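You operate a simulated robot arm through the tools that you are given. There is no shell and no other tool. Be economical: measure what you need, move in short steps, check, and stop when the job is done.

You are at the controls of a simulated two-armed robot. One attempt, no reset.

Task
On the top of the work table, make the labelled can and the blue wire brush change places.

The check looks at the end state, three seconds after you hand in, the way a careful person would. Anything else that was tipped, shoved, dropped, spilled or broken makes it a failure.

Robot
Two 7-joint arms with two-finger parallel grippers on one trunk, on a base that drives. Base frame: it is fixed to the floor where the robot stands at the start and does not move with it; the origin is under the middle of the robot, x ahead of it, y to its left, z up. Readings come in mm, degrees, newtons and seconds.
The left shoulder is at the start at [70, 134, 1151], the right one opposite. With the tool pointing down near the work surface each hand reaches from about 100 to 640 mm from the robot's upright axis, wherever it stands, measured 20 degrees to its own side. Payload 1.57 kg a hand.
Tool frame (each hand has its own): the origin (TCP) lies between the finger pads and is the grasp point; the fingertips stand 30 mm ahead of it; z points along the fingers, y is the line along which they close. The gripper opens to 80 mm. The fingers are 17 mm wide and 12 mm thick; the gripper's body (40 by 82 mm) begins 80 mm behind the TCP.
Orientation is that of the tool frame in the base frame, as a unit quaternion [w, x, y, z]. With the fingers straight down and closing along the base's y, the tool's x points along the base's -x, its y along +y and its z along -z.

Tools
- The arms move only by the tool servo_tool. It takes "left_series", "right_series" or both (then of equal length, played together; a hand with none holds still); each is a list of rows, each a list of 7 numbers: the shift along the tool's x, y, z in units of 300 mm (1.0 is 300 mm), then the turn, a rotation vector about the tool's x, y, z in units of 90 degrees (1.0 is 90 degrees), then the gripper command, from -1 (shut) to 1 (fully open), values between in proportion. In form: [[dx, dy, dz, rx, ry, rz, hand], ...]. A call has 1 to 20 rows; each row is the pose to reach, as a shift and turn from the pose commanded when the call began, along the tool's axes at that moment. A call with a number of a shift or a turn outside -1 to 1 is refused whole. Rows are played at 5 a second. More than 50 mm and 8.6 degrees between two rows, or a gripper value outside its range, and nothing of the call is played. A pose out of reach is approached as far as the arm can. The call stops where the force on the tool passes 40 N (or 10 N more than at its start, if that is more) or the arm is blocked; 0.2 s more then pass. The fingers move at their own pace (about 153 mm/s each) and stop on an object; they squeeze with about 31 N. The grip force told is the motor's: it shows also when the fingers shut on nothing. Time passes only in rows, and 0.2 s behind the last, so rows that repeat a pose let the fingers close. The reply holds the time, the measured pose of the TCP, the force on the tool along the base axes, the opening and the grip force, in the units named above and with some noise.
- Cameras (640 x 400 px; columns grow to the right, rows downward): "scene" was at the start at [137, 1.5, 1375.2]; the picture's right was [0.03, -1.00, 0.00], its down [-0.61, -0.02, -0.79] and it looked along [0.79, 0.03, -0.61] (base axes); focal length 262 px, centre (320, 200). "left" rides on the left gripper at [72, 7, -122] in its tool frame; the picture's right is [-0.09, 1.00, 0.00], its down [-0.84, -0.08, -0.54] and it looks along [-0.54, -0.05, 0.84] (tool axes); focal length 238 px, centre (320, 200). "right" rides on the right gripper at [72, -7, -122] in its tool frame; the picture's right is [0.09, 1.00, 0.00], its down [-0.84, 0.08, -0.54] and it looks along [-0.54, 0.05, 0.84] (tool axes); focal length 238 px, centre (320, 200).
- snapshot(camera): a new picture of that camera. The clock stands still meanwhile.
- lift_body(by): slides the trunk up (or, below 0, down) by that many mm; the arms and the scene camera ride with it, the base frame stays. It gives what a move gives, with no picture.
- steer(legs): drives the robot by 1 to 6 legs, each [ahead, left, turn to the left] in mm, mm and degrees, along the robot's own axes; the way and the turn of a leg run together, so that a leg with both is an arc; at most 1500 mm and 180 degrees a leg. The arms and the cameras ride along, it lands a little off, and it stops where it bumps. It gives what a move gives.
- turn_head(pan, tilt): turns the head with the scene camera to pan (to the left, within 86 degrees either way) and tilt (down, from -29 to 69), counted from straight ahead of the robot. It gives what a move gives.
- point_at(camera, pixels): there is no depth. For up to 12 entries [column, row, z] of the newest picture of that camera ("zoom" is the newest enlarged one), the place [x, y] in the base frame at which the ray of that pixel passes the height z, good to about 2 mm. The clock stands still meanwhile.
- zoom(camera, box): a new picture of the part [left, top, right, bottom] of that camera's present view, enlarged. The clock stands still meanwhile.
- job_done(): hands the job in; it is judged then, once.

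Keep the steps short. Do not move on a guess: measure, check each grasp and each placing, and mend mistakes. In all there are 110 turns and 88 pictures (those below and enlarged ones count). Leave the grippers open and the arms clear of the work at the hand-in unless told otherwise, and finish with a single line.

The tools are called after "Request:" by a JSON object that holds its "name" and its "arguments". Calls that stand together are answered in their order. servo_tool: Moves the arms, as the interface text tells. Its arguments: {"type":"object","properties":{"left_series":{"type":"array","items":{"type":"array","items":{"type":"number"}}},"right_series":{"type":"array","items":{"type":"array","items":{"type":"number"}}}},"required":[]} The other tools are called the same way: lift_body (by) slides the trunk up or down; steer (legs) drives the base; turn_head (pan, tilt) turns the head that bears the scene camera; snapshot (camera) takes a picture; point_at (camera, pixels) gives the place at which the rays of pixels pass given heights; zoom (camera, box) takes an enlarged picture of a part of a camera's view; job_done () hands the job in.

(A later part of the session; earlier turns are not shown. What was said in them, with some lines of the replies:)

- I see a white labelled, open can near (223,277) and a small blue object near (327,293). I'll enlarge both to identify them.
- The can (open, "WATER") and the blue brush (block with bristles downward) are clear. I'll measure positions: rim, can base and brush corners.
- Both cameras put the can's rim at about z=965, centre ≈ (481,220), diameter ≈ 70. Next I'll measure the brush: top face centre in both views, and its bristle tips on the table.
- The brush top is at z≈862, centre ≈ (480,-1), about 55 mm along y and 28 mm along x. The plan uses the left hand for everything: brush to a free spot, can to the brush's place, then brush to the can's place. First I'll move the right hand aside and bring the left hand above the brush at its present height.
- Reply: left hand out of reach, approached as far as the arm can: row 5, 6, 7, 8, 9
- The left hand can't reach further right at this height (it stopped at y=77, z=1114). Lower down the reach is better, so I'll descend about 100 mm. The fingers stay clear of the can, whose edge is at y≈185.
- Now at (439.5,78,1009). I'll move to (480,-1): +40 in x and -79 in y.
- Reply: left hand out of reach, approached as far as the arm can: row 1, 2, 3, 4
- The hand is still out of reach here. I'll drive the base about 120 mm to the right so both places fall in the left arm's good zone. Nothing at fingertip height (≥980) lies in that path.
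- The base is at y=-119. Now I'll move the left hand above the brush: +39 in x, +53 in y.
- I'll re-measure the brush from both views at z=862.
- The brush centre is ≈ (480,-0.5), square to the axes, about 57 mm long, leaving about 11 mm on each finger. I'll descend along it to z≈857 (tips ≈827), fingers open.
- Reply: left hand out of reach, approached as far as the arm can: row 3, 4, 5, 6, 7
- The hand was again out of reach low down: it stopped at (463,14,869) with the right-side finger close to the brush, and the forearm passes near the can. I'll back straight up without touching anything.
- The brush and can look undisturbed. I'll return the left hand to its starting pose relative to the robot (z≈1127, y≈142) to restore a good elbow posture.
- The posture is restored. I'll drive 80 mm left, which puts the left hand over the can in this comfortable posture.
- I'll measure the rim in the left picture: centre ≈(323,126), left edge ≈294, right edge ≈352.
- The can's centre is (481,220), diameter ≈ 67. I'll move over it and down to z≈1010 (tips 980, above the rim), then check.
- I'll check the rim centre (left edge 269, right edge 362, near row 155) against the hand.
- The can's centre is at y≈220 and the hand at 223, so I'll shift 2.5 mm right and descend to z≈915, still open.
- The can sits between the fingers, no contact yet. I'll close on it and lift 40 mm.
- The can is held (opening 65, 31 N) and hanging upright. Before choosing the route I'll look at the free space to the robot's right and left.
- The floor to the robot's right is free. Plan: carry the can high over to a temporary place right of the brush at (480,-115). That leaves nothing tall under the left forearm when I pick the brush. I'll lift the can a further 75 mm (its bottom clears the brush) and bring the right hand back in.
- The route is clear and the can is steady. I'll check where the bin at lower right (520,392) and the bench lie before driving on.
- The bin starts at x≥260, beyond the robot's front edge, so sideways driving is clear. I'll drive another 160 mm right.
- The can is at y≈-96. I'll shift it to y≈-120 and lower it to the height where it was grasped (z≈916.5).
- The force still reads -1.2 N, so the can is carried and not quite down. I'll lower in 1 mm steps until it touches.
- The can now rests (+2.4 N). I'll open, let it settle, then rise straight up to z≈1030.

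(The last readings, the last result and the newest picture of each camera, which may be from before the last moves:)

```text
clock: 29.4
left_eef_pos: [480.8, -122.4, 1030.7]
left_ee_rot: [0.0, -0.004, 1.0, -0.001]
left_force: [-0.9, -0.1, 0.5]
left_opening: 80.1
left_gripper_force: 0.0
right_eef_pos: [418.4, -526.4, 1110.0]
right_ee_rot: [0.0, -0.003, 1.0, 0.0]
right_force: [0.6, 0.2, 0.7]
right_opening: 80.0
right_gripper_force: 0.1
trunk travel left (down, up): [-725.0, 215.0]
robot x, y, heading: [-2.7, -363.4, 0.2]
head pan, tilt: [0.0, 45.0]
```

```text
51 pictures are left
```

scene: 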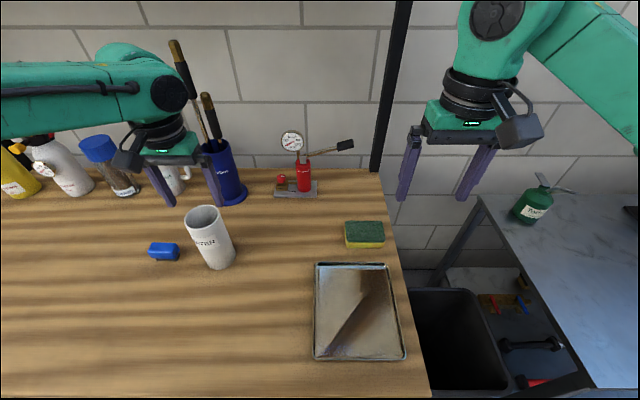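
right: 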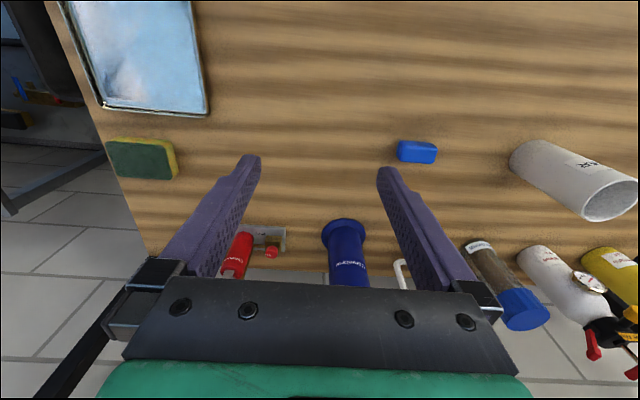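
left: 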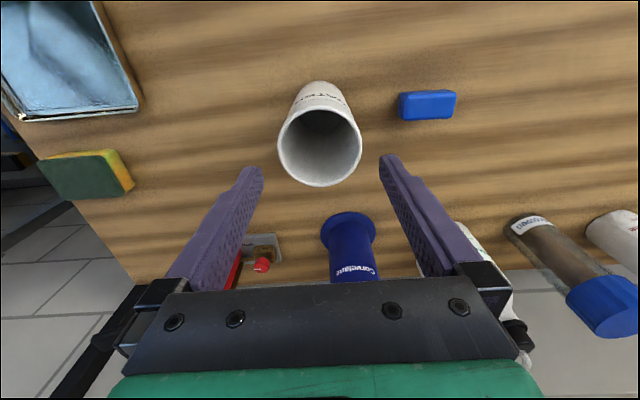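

The can stands upright at (481,-123). I'll drive 122 mm left to bring the hand over the brush.

Request:
{"name": "steer", "arguments": {"legs": [[0, 122, 0]]}}

Request:
{"name": "snapshot", "arguments": {"camera": "left"}}

Request:
{"name": "snapshot", "arguments": {"camera": "scene"}}

```text
clock: 30.6
left_eef_pos: [480.3, -1.7, 1031.0]
left_ee_rot: [0.001, -0.003, 1.0, 0.0]
left_force: [-1.0, -0.7, -0.1]
left_opening: 79.8
left_gripper_force: 0.2
right_eef_pos: [416.9, -406.6, 1111.6]
right_ee_rot: [0.0, -0.002, 1.0, 0.001]
right_force: [0.1, -0.2, 0.1]
right_opening: 79.7
right_gripper_force: 0.0
trunk travel left (down, up): [-725.0, 215.0]
robot x, y, heading: [-1.1, -237.3, 0.2]
head pan, tilt: [0.0, 45.0]
```

```text
50 pictures are left
```

left: 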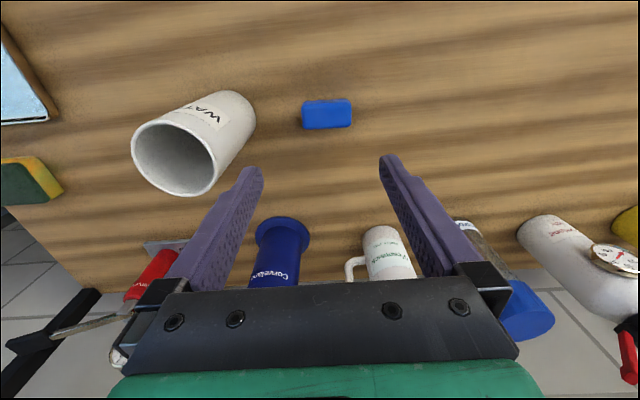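

```text
49 pictures are left
```

scene: 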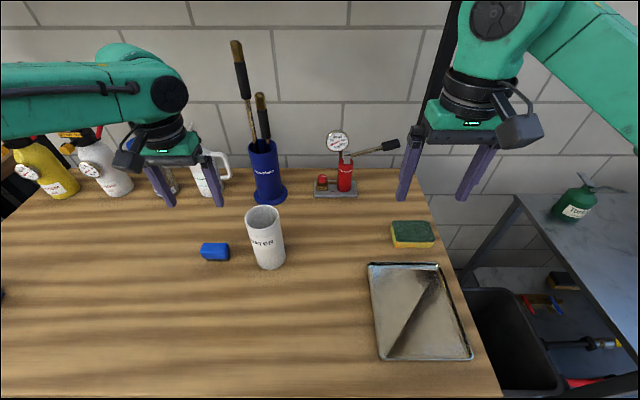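

I'll check the brush position from this view: left edge 302, right edge 351.

Request:
{"name": "point_at", "arguments": {"camera": "left", "pixels": [[302, 108, 862], [351, 104, 862], [303, 130, 862], [351, 126, 862]]}}

Request:
{"name": "point_at", "arguments": {"camera": "scene", "pixels": [[216, 247, 862], [203, 244, 862], [229, 246, 862]]}}

```text
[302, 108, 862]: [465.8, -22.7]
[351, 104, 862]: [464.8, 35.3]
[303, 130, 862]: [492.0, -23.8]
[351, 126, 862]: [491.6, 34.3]
```

```text
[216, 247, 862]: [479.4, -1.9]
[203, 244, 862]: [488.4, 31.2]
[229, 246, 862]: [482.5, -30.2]
```

The two views differ slightly (y≈0 vs ≈5). I'll descend to z≈905 (tips 875, above the brush) and look again closer.

Request:
{"name": "servo_tool", "arguments": {"left_series": [[0, 0.01, 0.12, 0, 0, 0, 1], [0, 0.01, 0.24, 0, 0, 0, 1], [0, 0.01, 0.36, 0, 0, 0, 1], [0, 0.01, 0.42, 0, 0, 0, 1], [0, 0.01, 0.42, 0, 0, 0, 1]]}}

Request:
{"name": "snapshot", "arguments": {"camera": "left"}}

Request:
{"name": "zoom", "arguments": {"camera": "scene", "box": [130, 160, 310, 280]}}

```text
clock: 31.8
left_eef_pos: [478.6, 2.9, 903.3]
left_ee_rot: [0.0, -0.003, 1.0, 0.0]
left_force: [-0.1, -0.3, -0.5]
left_opening: 80.2
left_gripper_force: 0.1
right_eef_pos: [417.5, -407.3, 1111.1]
right_ee_rot: [0.0, -0.002, 1.0, 0.0]
right_force: [0.1, -0.5, -0.1]
right_opening: 79.9
right_gripper_force: 0.1
trunk travel left (down, up): [-725.0, 215.0]
robot x, y, heading: [-0.5, -238.3, 0.4]
head pan, tilt: [0.0, 45.0]
```

```text
48 pictures are left
```

left: 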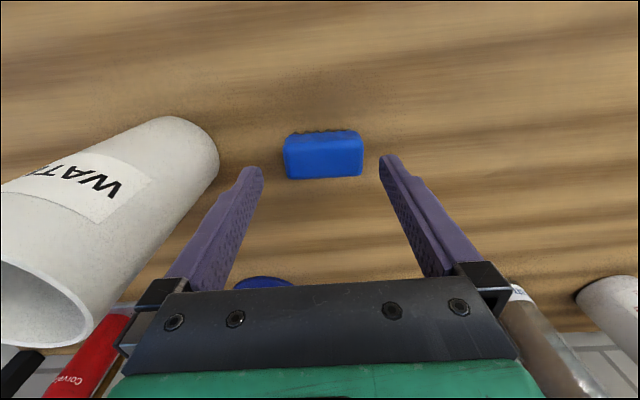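

```text
3.33 times, centred on (220, 220) of scene
```

zoom: 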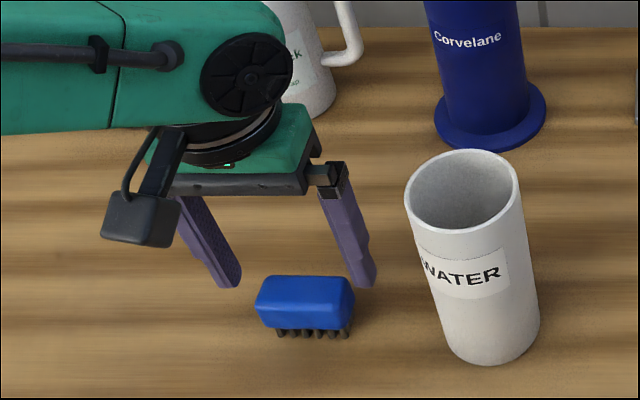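

The brush is centred between the fingers (gaps 21 and 19 px). I'll descend to z≈857 open.

Request:
{"name": "servo_tool", "arguments": {"left_series": [[0, 0, 0.06, 0, 0, 0, 1], [0, 0, 0.11, 0, 0, 0, 1], [0, 0, 0.14, 0, 0, 0, 1], [0, 0, 0.155, 0, 0, 0, 1], [0, 0, 0.155, 0, 0, 0, 1]]}}

Request:
{"name": "snapshot", "arguments": {"camera": "left"}}

Request:
{"name": "zoom", "arguments": {"camera": "scene", "box": [130, 160, 310, 280]}}

```text
clock: 33.0
left_eef_pos: [480.0, 2.2, 856.9]
left_ee_rot: [0.001, -0.002, 1.0, -0.002]
left_force: [0.8, 0.5, 0.1]
left_opening: 80.2
left_gripper_force: 0.1
right_eef_pos: [416.7, -405.6, 1110.8]
right_ee_rot: [0.0, -0.002, 1.0, 0.0]
right_force: [0.3, 0.0, -0.5]
right_opening: 80.2
right_gripper_force: 0.1
trunk travel left (down, up): [-725.0, 215.0]
robot x, y, heading: [-3.1, -240.8, 0.1]
head pan, tilt: [0.0, 45.0]
```

```text
46 pictures are left
```

left: 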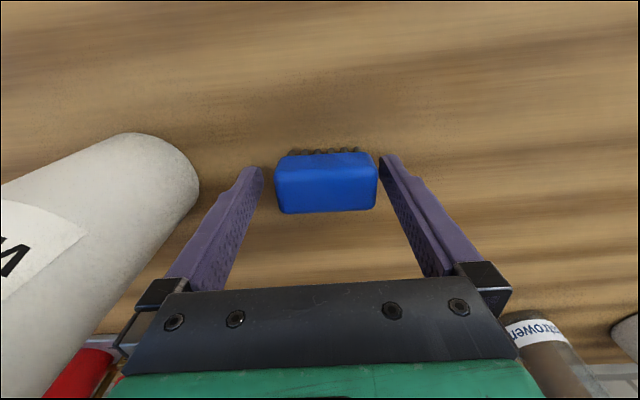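

```text
3.33 times, centred on (220, 220) of scene
```

zoom: 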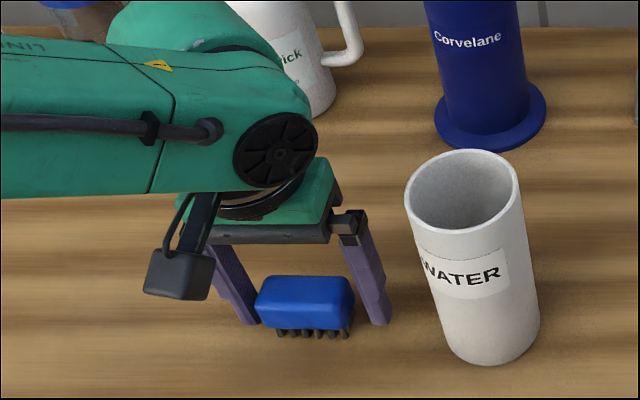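

The brush sits between the pads. I'll close and lift 50 mm.

Request:
{"name": "servo_tool", "arguments": {"left_series": [[0, 0, 0, 0, 0, 0, -1], [0, 0, 0, 0, 0, 0, -1], [0, 0, 0, 0, 0, 0, -1], [0, 0, -0.04, 0, 0, 0, -1], [0, 0, -0.12, 0, 0, 0, -1], [0, 0, -0.17, 0, 0, 0, -1], [0, 0, -0.17, 0, 0, 0, -1]]}}

Request:
{"name": "snapshot", "arguments": {"camera": "left"}}

Request:
{"name": "zoom", "arguments": {"camera": "scene", "box": [130, 160, 310, 280]}}

```text
clock: 34.6
left_eef_pos: [481.1, 2.3, 909.9]
left_ee_rot: [0.001, -0.002, 1.0, 0.001]
left_force: [-0.3, 0.0, -1.1]
left_opening: 59.4
left_gripper_force: 30.7
right_eef_pos: [417.6, -405.0, 1111.0]
right_ee_rot: [0.0, -0.002, 1.0, 0.0]
right_force: [0.5, -0.7, 0.2]
right_opening: 79.6
right_gripper_force: 0.2
trunk travel left (down, up): [-725.0, 215.0]
robot x, y, heading: [-1.1, -237.6, 0.2]
head pan, tilt: [0.0, 45.0]
```

```text
44 pictures are left
```

left: 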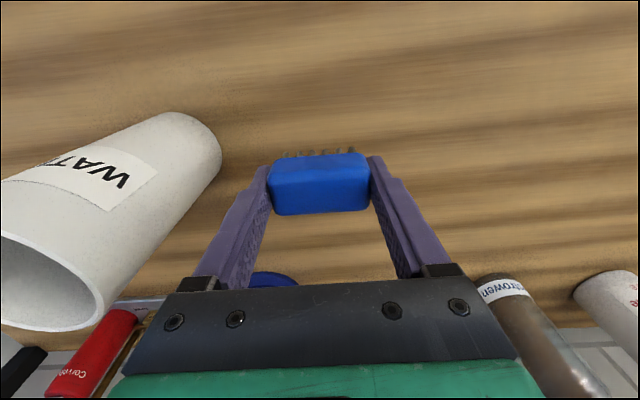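

```text
3.33 times, centred on (220, 220) of scene
```

zoom: 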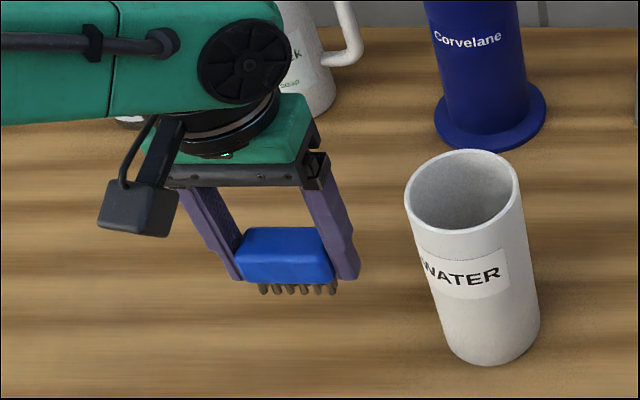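

The brush is gripped (opening 59, 31 N), bristles down. I'll raise it another 60 mm and drive 219 mm left to bring it to the can's old place.

Request:
{"name": "servo_tool", "arguments": {"left_series": [[0, 0, -0.1, 0, 0, 0, -1], [0, 0, -0.2, 0, 0, 0, -1], [0, 0, -0.2, 0, 0, 0, -1]]}}

Request:
{"name": "steer", "arguments": {"legs": [[0, 219, 0]]}}

Request:
{"name": "snapshot", "arguments": {"camera": "scene"}}

```text
clock: 35.4
left_eef_pos: [480.9, 1.9, 969.5]
left_ee_rot: [0.001, -0.001, 1.0, -0.002]
left_force: [0.5, -0.5, -0.4]
left_opening: 59.4
left_gripper_force: 31.0
right_eef_pos: [417.5, -406.0, 1110.2]
right_ee_rot: [0.001, -0.002, 1.0, 0.0]
right_force: [0.2, 0.2, 0.6]
right_opening: 79.9
right_gripper_force: 0.0
trunk travel left (down, up): [-725.0, 215.0]
robot x, y, heading: [0.8, -237.2, 0.2]
head pan, tilt: [0.0, 45.0]
```

```text
clock: 37.1
left_eef_pos: [480.3, 217.8, 968.9]
left_ee_rot: [0.0, -0.001, 1.0, 0.0]
left_force: [-0.1, -0.1, -0.8]
left_opening: 59.5
left_gripper_force: 31.0
right_eef_pos: [416.3, -190.7, 1110.2]
right_ee_rot: [0.0, 0.0, 1.0, 0.0]
right_force: [-0.3, -0.7, -0.1]
right_opening: 80.1
right_gripper_force: 0.1
trunk travel left (down, up): [-725.0, 215.0]
robot x, y, heading: [-1.3, -18.8, 0.1]
head pan, tilt: [0.0, 45.0]
```

```text
42 pictures are left
```

scene: 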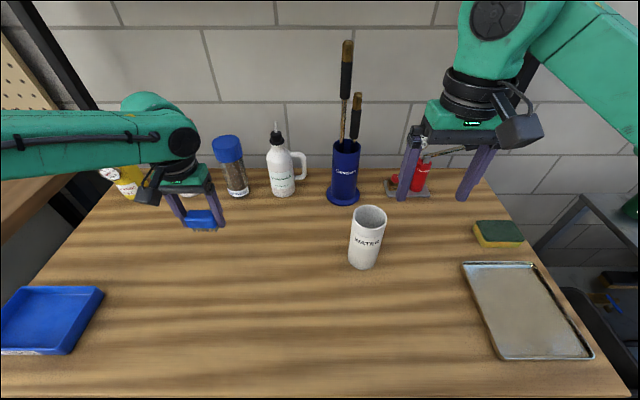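

The hand is at (480,218,969). I'll nudge +2.5 mm in y and lower to z≈858.5, just above where it was gripped (857).

Request:
{"name": "servo_tool", "arguments": {"left_series": [[0, 0.008, 0.1, 0, 0, 0, -1], [0, 0.008, 0.22, 0, 0, 0, -1], [0, 0.008, 0.31, 0, 0, 0, -1], [0, 0.008, 0.355, 0, 0, 0, -1], [0, 0.008, 0.368, 0, 0, 0, -1], [0, 0.008, 0.368, 0, 0, 0, -1]]}}

```text
clock: 38.5
left_eef_pos: [480.6, 220.9, 856.9]
left_ee_rot: [0.001, -0.001, 1.0, 0.0]
left_force: [0.3, 0.4, -0.7]
left_opening: 59.2
left_gripper_force: 31.6
right_eef_pos: [416.6, -189.3, 1110.0]
right_ee_rot: [0.0, 0.0, 1.0, 0.0]
right_force: [0.3, -0.6, 0.2]
right_opening: 80.2
right_gripper_force: 0.2
trunk travel left (down, up): [-725.0, 215.0]
robot x, y, heading: [-0.7, -21.8, 0.3]
head pan, tilt: [0.0, 45.0]
```

There is no contact yet (-0.7 N). I'll lower in 1 mm steps.

Request:
{"name": "servo_tool", "arguments": {"left_series": [[0, 0, 0.003, 0, 0, 0, -1], [0, 0, 0.005, 0, 0, 0, -1], [0, 0, 0.005, 0, 0, 0, -1]]}}

Request:
{"name": "zoom", "arguments": {"camera": "scene", "box": [140, 180, 280, 280]}}

```text
clock: 39.3
left_eef_pos: [480.2, 221.1, 857.6]
left_ee_rot: [0.002, -0.002, 1.0, 0.0]
left_force: [-1.3, 1.5, 5.5]
left_opening: 59.3
left_gripper_force: 31.6
right_eef_pos: [415.5, -189.3, 1111.3]
right_ee_rot: [0.001, 0.001, 1.0, 0.0]
right_force: [0.3, 0.4, 0.5]
right_opening: 79.9
right_gripper_force: 0.0
trunk travel left (down, up): [-725.0, 215.0]
robot x, y, heading: [-3.2, -20.2, -0.1]
head pan, tilt: [0.0, 45.0]
```

```text
4.00 times, centred on (210, 230) of scene
```

zoom: 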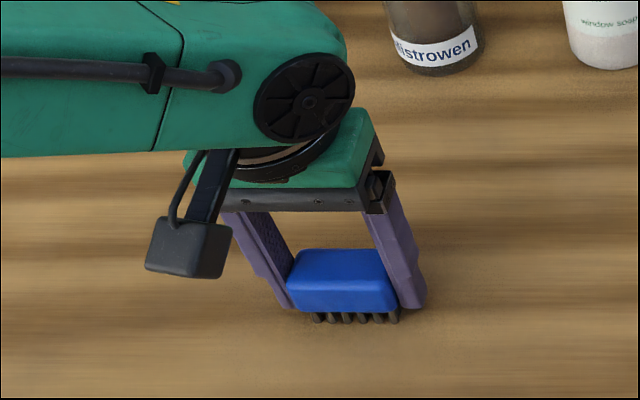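

The brush now rests on the table (+5.5 N). I'll open and rise straight up.

Request:
{"name": "servo_tool", "arguments": {"left_series": [[0, 0, 0, 0, 0, 0, 1], [0, 0, 0, 0, 0, 0, 1], [0, 0, 0, 0, 0, 0, 1], [0, 0, -0.06, 0, 0, 0, 1], [0, 0, -0.2, 0, 0, 0, 1], [0, 0, -0.35, 0, 0, 0, 1], [0, 0, -0.5, 0, 0, 0, 1], [0, 0, -0.575, 0, 0, 0, 1], [0, 0, -0.575, 0, 0, 0, 1]]}}

Request:
{"name": "zoom", "arguments": {"camera": "scene", "box": [140, 180, 280, 280]}}

Request:
{"name": "snapshot", "arguments": {"camera": "left"}}

```text
clock: 41.3
left_eef_pos: [481.7, 217.4, 1027.7]
left_ee_rot: [0.001, -0.001, 1.0, 0.001]
left_force: [0.5, 0.3, -0.4]
left_opening: 79.9
left_gripper_force: 0.0
right_eef_pos: [416.6, -189.7, 1109.5]
right_ee_rot: [-0.001, 0.0, 1.0, 0.001]
right_force: [-0.8, -0.6, 0.4]
right_opening: 80.3
right_gripper_force: 0.1
trunk travel left (down, up): [-725.0, 215.0]
robot x, y, heading: [0.2, -22.6, 0.3]
head pan, tilt: [0.0, 45.0]
```

```text
4.00 times, centred on (210, 230) of scene
```

zoom: 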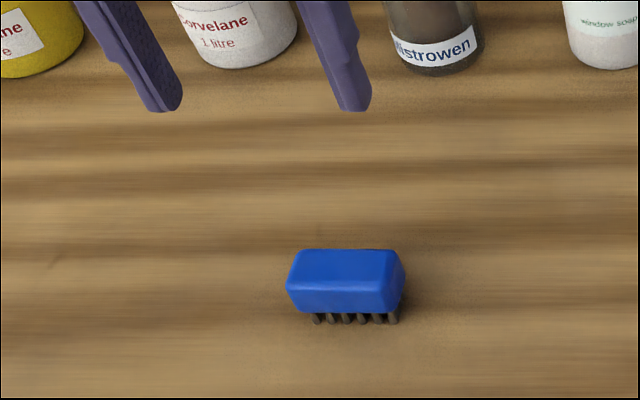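

```text
39 pictures are left
```

left: 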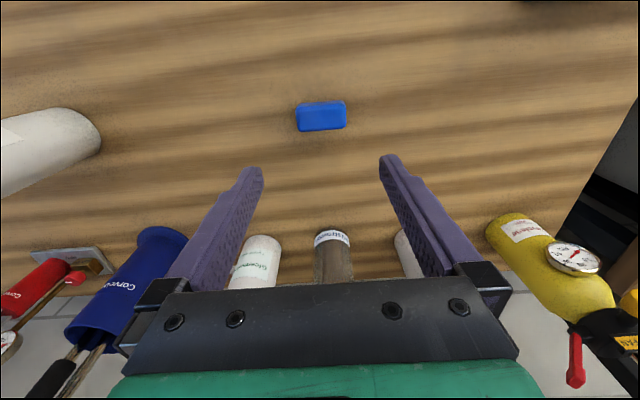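

The brush stands at the can's old place. Now back to the can: drive 340 mm right (fingertips at 998 clear the can rim at 965).

Request:
{"name": "steer", "arguments": {"legs": [[0, -340, 0]]}}

Request:
{"name": "snapshot", "arguments": {"camera": "left"}}

Request:
{"name": "snapshot", "arguments": {"camera": "scene"}}

```text
clock: 43.5
left_eef_pos: [481.8, -121.0, 1028.1]
left_ee_rot: [0.001, -0.001, 1.0, -0.001]
left_force: [0.6, 0.7, 0.6]
left_opening: 80.1
left_gripper_force: 0.1
right_eef_pos: [416.1, -528.0, 1110.9]
right_ee_rot: [0.0, 0.0, 1.0, 0.001]
right_force: [0.5, 0.0, -0.1]
right_opening: 79.9
right_gripper_force: 0.1
trunk travel left (down, up): [-725.0, 215.0]
robot x, y, heading: [2.0, -363.5, -0.1]
head pan, tilt: [0.0, 45.0]
```

```text
38 pictures are left
```

left: 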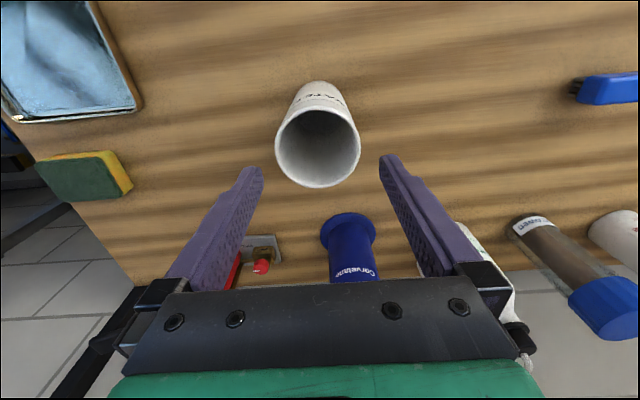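

```text
37 pictures are left
```

scene: 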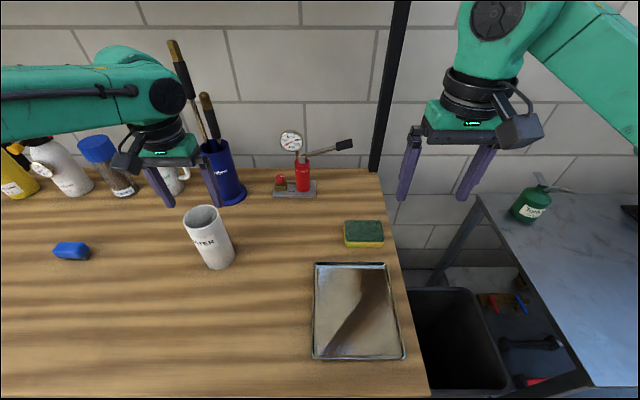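

The rim appears about 2 px left of where it was after release, so I'll shift -1.7 mm in y and descend to z≈915, open.

Request:
{"name": "servo_tool", "arguments": {"left_series": [[0.002, -0.006, 0.06, 0, 0, 0, 1], [0.002, -0.006, 0.14, 0, 0, 0, 1], [0.002, -0.006, 0.22, 0, 0, 0, 1], [0.002, -0.006, 0.3, 0, 0, 0, 1], [0.002, -0.006, 0.36, 0, 0, 0, 1], [0.002, -0.006, 0.377, 0, 0, 0, 1], [0.002, -0.006, 0.377, 0, 0, 0, 1]]}}

Request:
{"name": "snapshot", "arguments": {"camera": "left"}}

```text
clock: 45.1
left_eef_pos: [480.8, -121.5, 915.2]
left_ee_rot: [0.002, -0.001, 1.0, -0.001]
left_force: [-0.4, 0.8, 0.0]
left_opening: 80.0
left_gripper_force: 0.0
right_eef_pos: [416.1, -529.9, 1111.4]
right_ee_rot: [0.0, 0.001, 1.0, 0.0]
right_force: [0.5, -0.3, 1.0]
right_opening: 80.0
right_gripper_force: 0.0
trunk travel left (down, up): [-725.0, 215.0]
robot x, y, heading: [2.1, -362.7, -0.1]
head pan, tilt: [0.0, 45.0]
```

```text
36 pictures are left
```

left: 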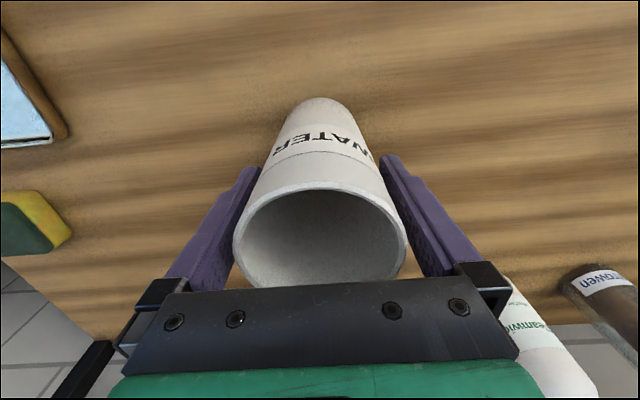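

The can is centred as before. I'll close, then lift 100 mm and check.

Request:
{"name": "servo_tool", "arguments": {"left_series": [[0, 0, 0, 0, 0, 0, -1], [0, 0, 0, 0, 0, 0, -1], [0, 0, 0, 0, 0, 0, -1], [0, 0, -0.05, 0, 0, 0, -1], [0, 0, -0.15, 0, 0, 0, -1], [0, 0, -0.25, 0, 0, 0, -1], [0, 0, -0.25, 0, 0, 0, -1]]}}

Request:
{"name": "steer", "arguments": {"legs": [[0, 123, 0]]}}

Request:
{"name": "snapshot", "arguments": {"camera": "scene"}}

```text
clock: 46.7
left_eef_pos: [481.3, -122.4, 991.6]
left_ee_rot: [0.0, -0.001, 1.0, -0.001]
left_force: [-0.5, -0.1, -1.2]
left_opening: 64.9
left_gripper_force: 31.0
right_eef_pos: [417.2, -528.8, 1111.1]
right_ee_rot: [0.0, 0.0, 1.0, 0.0]
right_force: [0.0, -0.2, 0.6]
right_opening: 80.1
right_gripper_force: 0.1
trunk travel left (down, up): [-725.0, 215.0]
robot x, y, heading: [0.9, -360.5, 0.2]
head pan, tilt: [0.0, 45.0]
```

```text
clock: 48.0
left_eef_pos: [481.3, -3.0, 990.7]
left_ee_rot: [0.001, 0.0, 1.0, 0.0]
left_force: [0.3, 0.3, -0.2]
left_opening: 65.0
left_gripper_force: 31.4
right_eef_pos: [416.7, -409.3, 1110.6]
right_ee_rot: [0.0, 0.001, 1.0, 0.0]
right_force: [-1.2, -0.3, 0.0]
right_opening: 79.8
right_gripper_force: 0.1
trunk travel left (down, up): [-725.0, 215.0]
robot x, y, heading: [-1.4, -238.5, -0.3]
head pan, tilt: [0.0, 45.0]
```

```text
35 pictures are left
```

scene: 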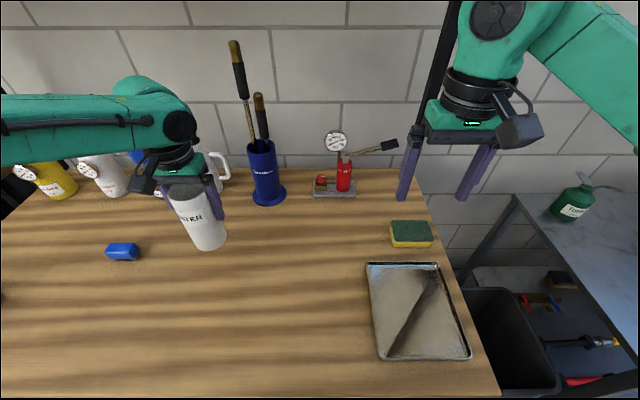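

The can is held over the brush's old spot at (481,-3). I'll shift +3.5 mm in y and lower to z≈917.

Request:
{"name": "servo_tool", "arguments": {"left_series": [[0.003, 0.012, 0.08, 0, 0, 0, -1], [0.003, 0.012, 0.17, 0, 0, 0, -1], [0.003, 0.012, 0.22, 0, 0, 0, -1], [0.003, 0.012, 0.242, 0, 0, 0, -1], [0.003, 0.012, 0.248, 0, 0, 0, -1], [0.003, 0.012, 0.248, 0, 0, 0, -1]]}}

```text
clock: 49.4
left_eef_pos: [481.4, 1.7, 915.7]
left_ee_rot: [0.001, 0.0, 1.0, 0.0]
left_force: [-0.4, 0.9, -0.4]
left_opening: 65.2
left_gripper_force: 30.5
right_eef_pos: [416.6, -407.8, 1110.5]
right_ee_rot: [0.0, 0.001, 1.0, 0.0]
right_force: [-0.5, 0.2, 0.5]
right_opening: 80.4
right_gripper_force: 0.1
trunk travel left (down, up): [-725.0, 215.0]
robot x, y, heading: [-1.5, -240.5, -0.1]
head pan, tilt: [0.0, 45.0]
```

Almost touching. I'll lower in 1 mm steps to firm contact.

Request:
{"name": "servo_tool", "arguments": {"left_series": [[0, 0, 0.003, 0, 0, 0, -1], [0, 0, 0.005, 0, 0, 0, -1], [0, 0, 0.005, 0, 0, 0, -1]]}}

```text
clock: 50.2
left_eef_pos: [480.9, 1.0, 914.8]
left_ee_rot: [0.001, 0.0, 1.0, 0.0]
left_force: [0.5, 0.2, -1.0]
left_opening: 64.8
left_gripper_force: 30.6
right_eef_pos: [416.4, -409.2, 1110.9]
right_ee_rot: [0.001, 0.001, 1.0, 0.001]
right_force: [-0.7, 0.0, 0.1]
right_opening: 79.9
right_gripper_force: 0.0
trunk travel left (down, up): [-725.0, 215.0]
robot x, y, heading: [-2.4, -244.0, 0.2]
head pan, tilt: [0.0, 45.0]
```

Still carried (-1.0 N), so a little lower.

Request:
{"name": "servo_tool", "arguments": {"left_series": [[0, 0, 0.003, 0, 0, 0, -1], [0, 0, 0.005, 0, 0, 0, -1], [0, 0, 0.005, 0, 0, 0, -1]]}}

Request:
{"name": "zoom", "arguments": {"camera": "scene", "box": [140, 160, 300, 280]}}

```text
clock: 51.0
left_eef_pos: [479.8, 1.3, 915.5]
left_ee_rot: [0.004, 0.0, 1.0, 0.0]
left_force: [2.0, 0.1, 14.8]
left_opening: 64.8
left_gripper_force: 30.4
right_eef_pos: [415.5, -409.9, 1111.9]
right_ee_rot: [0.001, 0.001, 1.0, 0.0]
right_force: [0.0, -0.9, 0.8]
right_opening: 80.0
right_gripper_force: 0.1
trunk travel left (down, up): [-725.0, 215.0]
robot x, y, heading: [-3.1, -240.2, 0.0]
head pan, tilt: [0.0, 45.0]
```

```text
3.33 times, centred on (220, 220) of scene
```

zoom: 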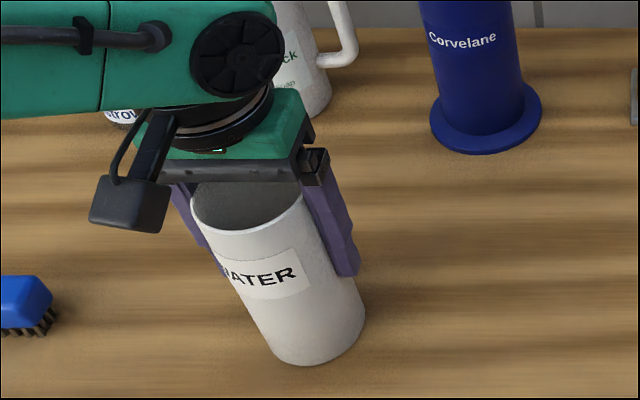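

Resting firmly (14.8 N). I'll ease up 1.5 mm to unload, open, then rise straight up to z≈1030.

Request:
{"name": "servo_tool", "arguments": {"left_series": [[0, 0, -0.004, 0, 0, 0, -1], [0, 0, -0.004, 0, 0, 0, 1], [0, 0, -0.004, 0, 0, 0, 1], [0, 0, -0.004, 0, 0, 0, 1], [0, 0, -0.06, 0, 0, 0, 1], [0, 0, -0.18, 0, 0, 0, 1], [0, 0, -0.3, 0, 0, 0, 1], [0, 0, -0.42, 0, 0, 0, 1], [0, 0, -0.5, 0, 0, 0, 1], [0, 0, -0.5, 0, 0, 0, 1]]}}

Request:
{"name": "snapshot", "arguments": {"camera": "left"}}

Request:
{"name": "snapshot", "arguments": {"camera": "scene"}}

```text
clock: 53.2
left_eef_pos: [480.2, 1.7, 1063.4]
left_ee_rot: [0.001, 0.0, 1.0, -0.001]
left_force: [-0.4, 0.6, 0.2]
left_opening: 80.0
left_gripper_force: 0.1
right_eef_pos: [417.0, -408.3, 1110.8]
right_ee_rot: [0.0, 0.0, 1.0, 0.001]
right_force: [0.4, 0.4, -0.8]
right_opening: 79.9
right_gripper_force: 0.1
trunk travel left (down, up): [-725.0, 215.0]
robot x, y, heading: [4.1, -237.4, -0.0]
head pan, tilt: [0.0, 45.0]
```

```text
33 pictures are left
```

left: 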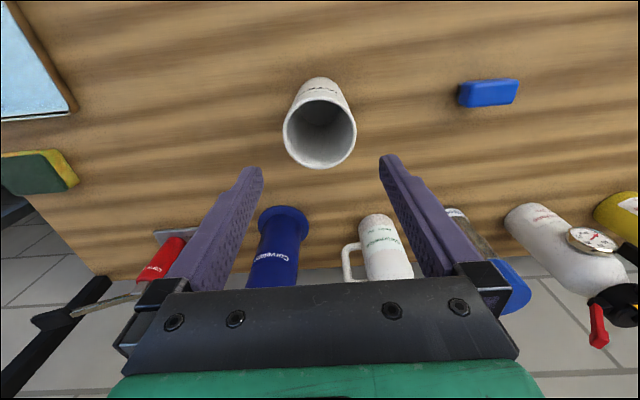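

```text
32 pictures are left
```

scene: 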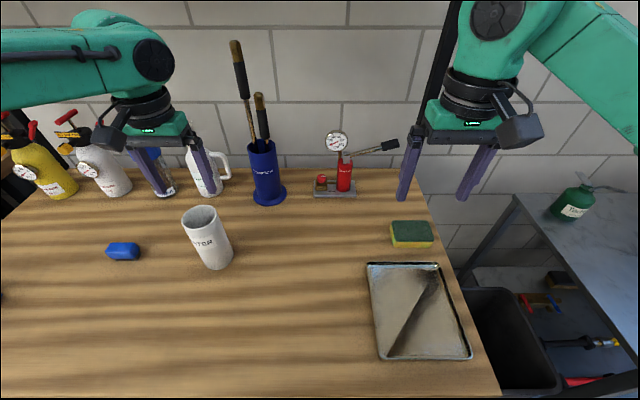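

Both stand upright. I'll raise the left hand further clear and confirm final positions.

Request:
{"name": "servo_tool", "arguments": {"left_series": [[0, 0, -0.1, 0, 0, 0, 1], [0, 0, -0.2, 0, 0, 0, 1], [0, 0, -0.2, 0, 0, 0, 1]]}}

Request:
{"name": "zoom", "arguments": {"camera": "scene", "box": [80, 180, 280, 305]}}

Request:
{"name": "point_at", "arguments": {"camera": "scene", "pixels": [[200, 216, 965], [122, 248, 862]]}}

```text
clock: 54.0
left_eef_pos: [479.1, 1.9, 1124.2]
left_ee_rot: [0.001, 0.0, 1.0, 0.0]
left_force: [-0.5, -0.3, -0.4]
left_opening: 79.9
left_gripper_force: 0.0
right_eef_pos: [416.9, -408.0, 1111.2]
right_ee_rot: [0.0, 0.0, 1.0, 0.0]
right_force: [0.8, -0.4, -0.1]
right_opening: 79.9
right_gripper_force: 0.1
trunk travel left (down, up): [-725.0, 215.0]
robot x, y, heading: [-1.6, -241.2, 0.1]
head pan, tilt: [0.0, 45.0]
```

```text
3.20 times, centred on (180, 242) of scene
```

zoom: 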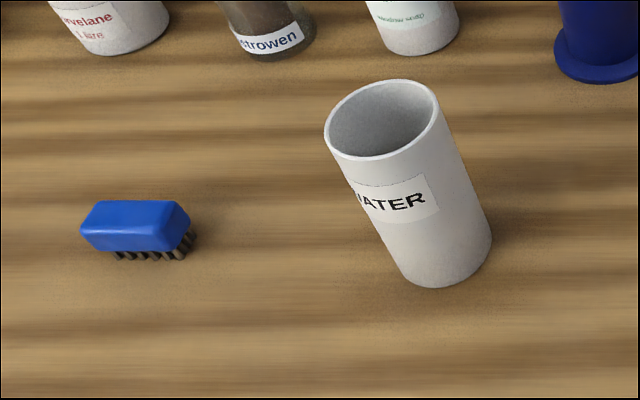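

```text
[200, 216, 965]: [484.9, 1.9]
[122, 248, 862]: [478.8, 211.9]
```

The swap is verified: the can is at ≈(482,2), the brush within a few mm of (480,217), both upright. Everything else is in place and the grippers are open and clear. Handing in.

Request:
{"name": "job_done", "arguments": {}}

```text
The job is handed in.
```

The labelled can and the blue wire brush have changed places on the work table; both stand upright, each within a few millimetres of the other's old spot, and nothing else was disturbed.
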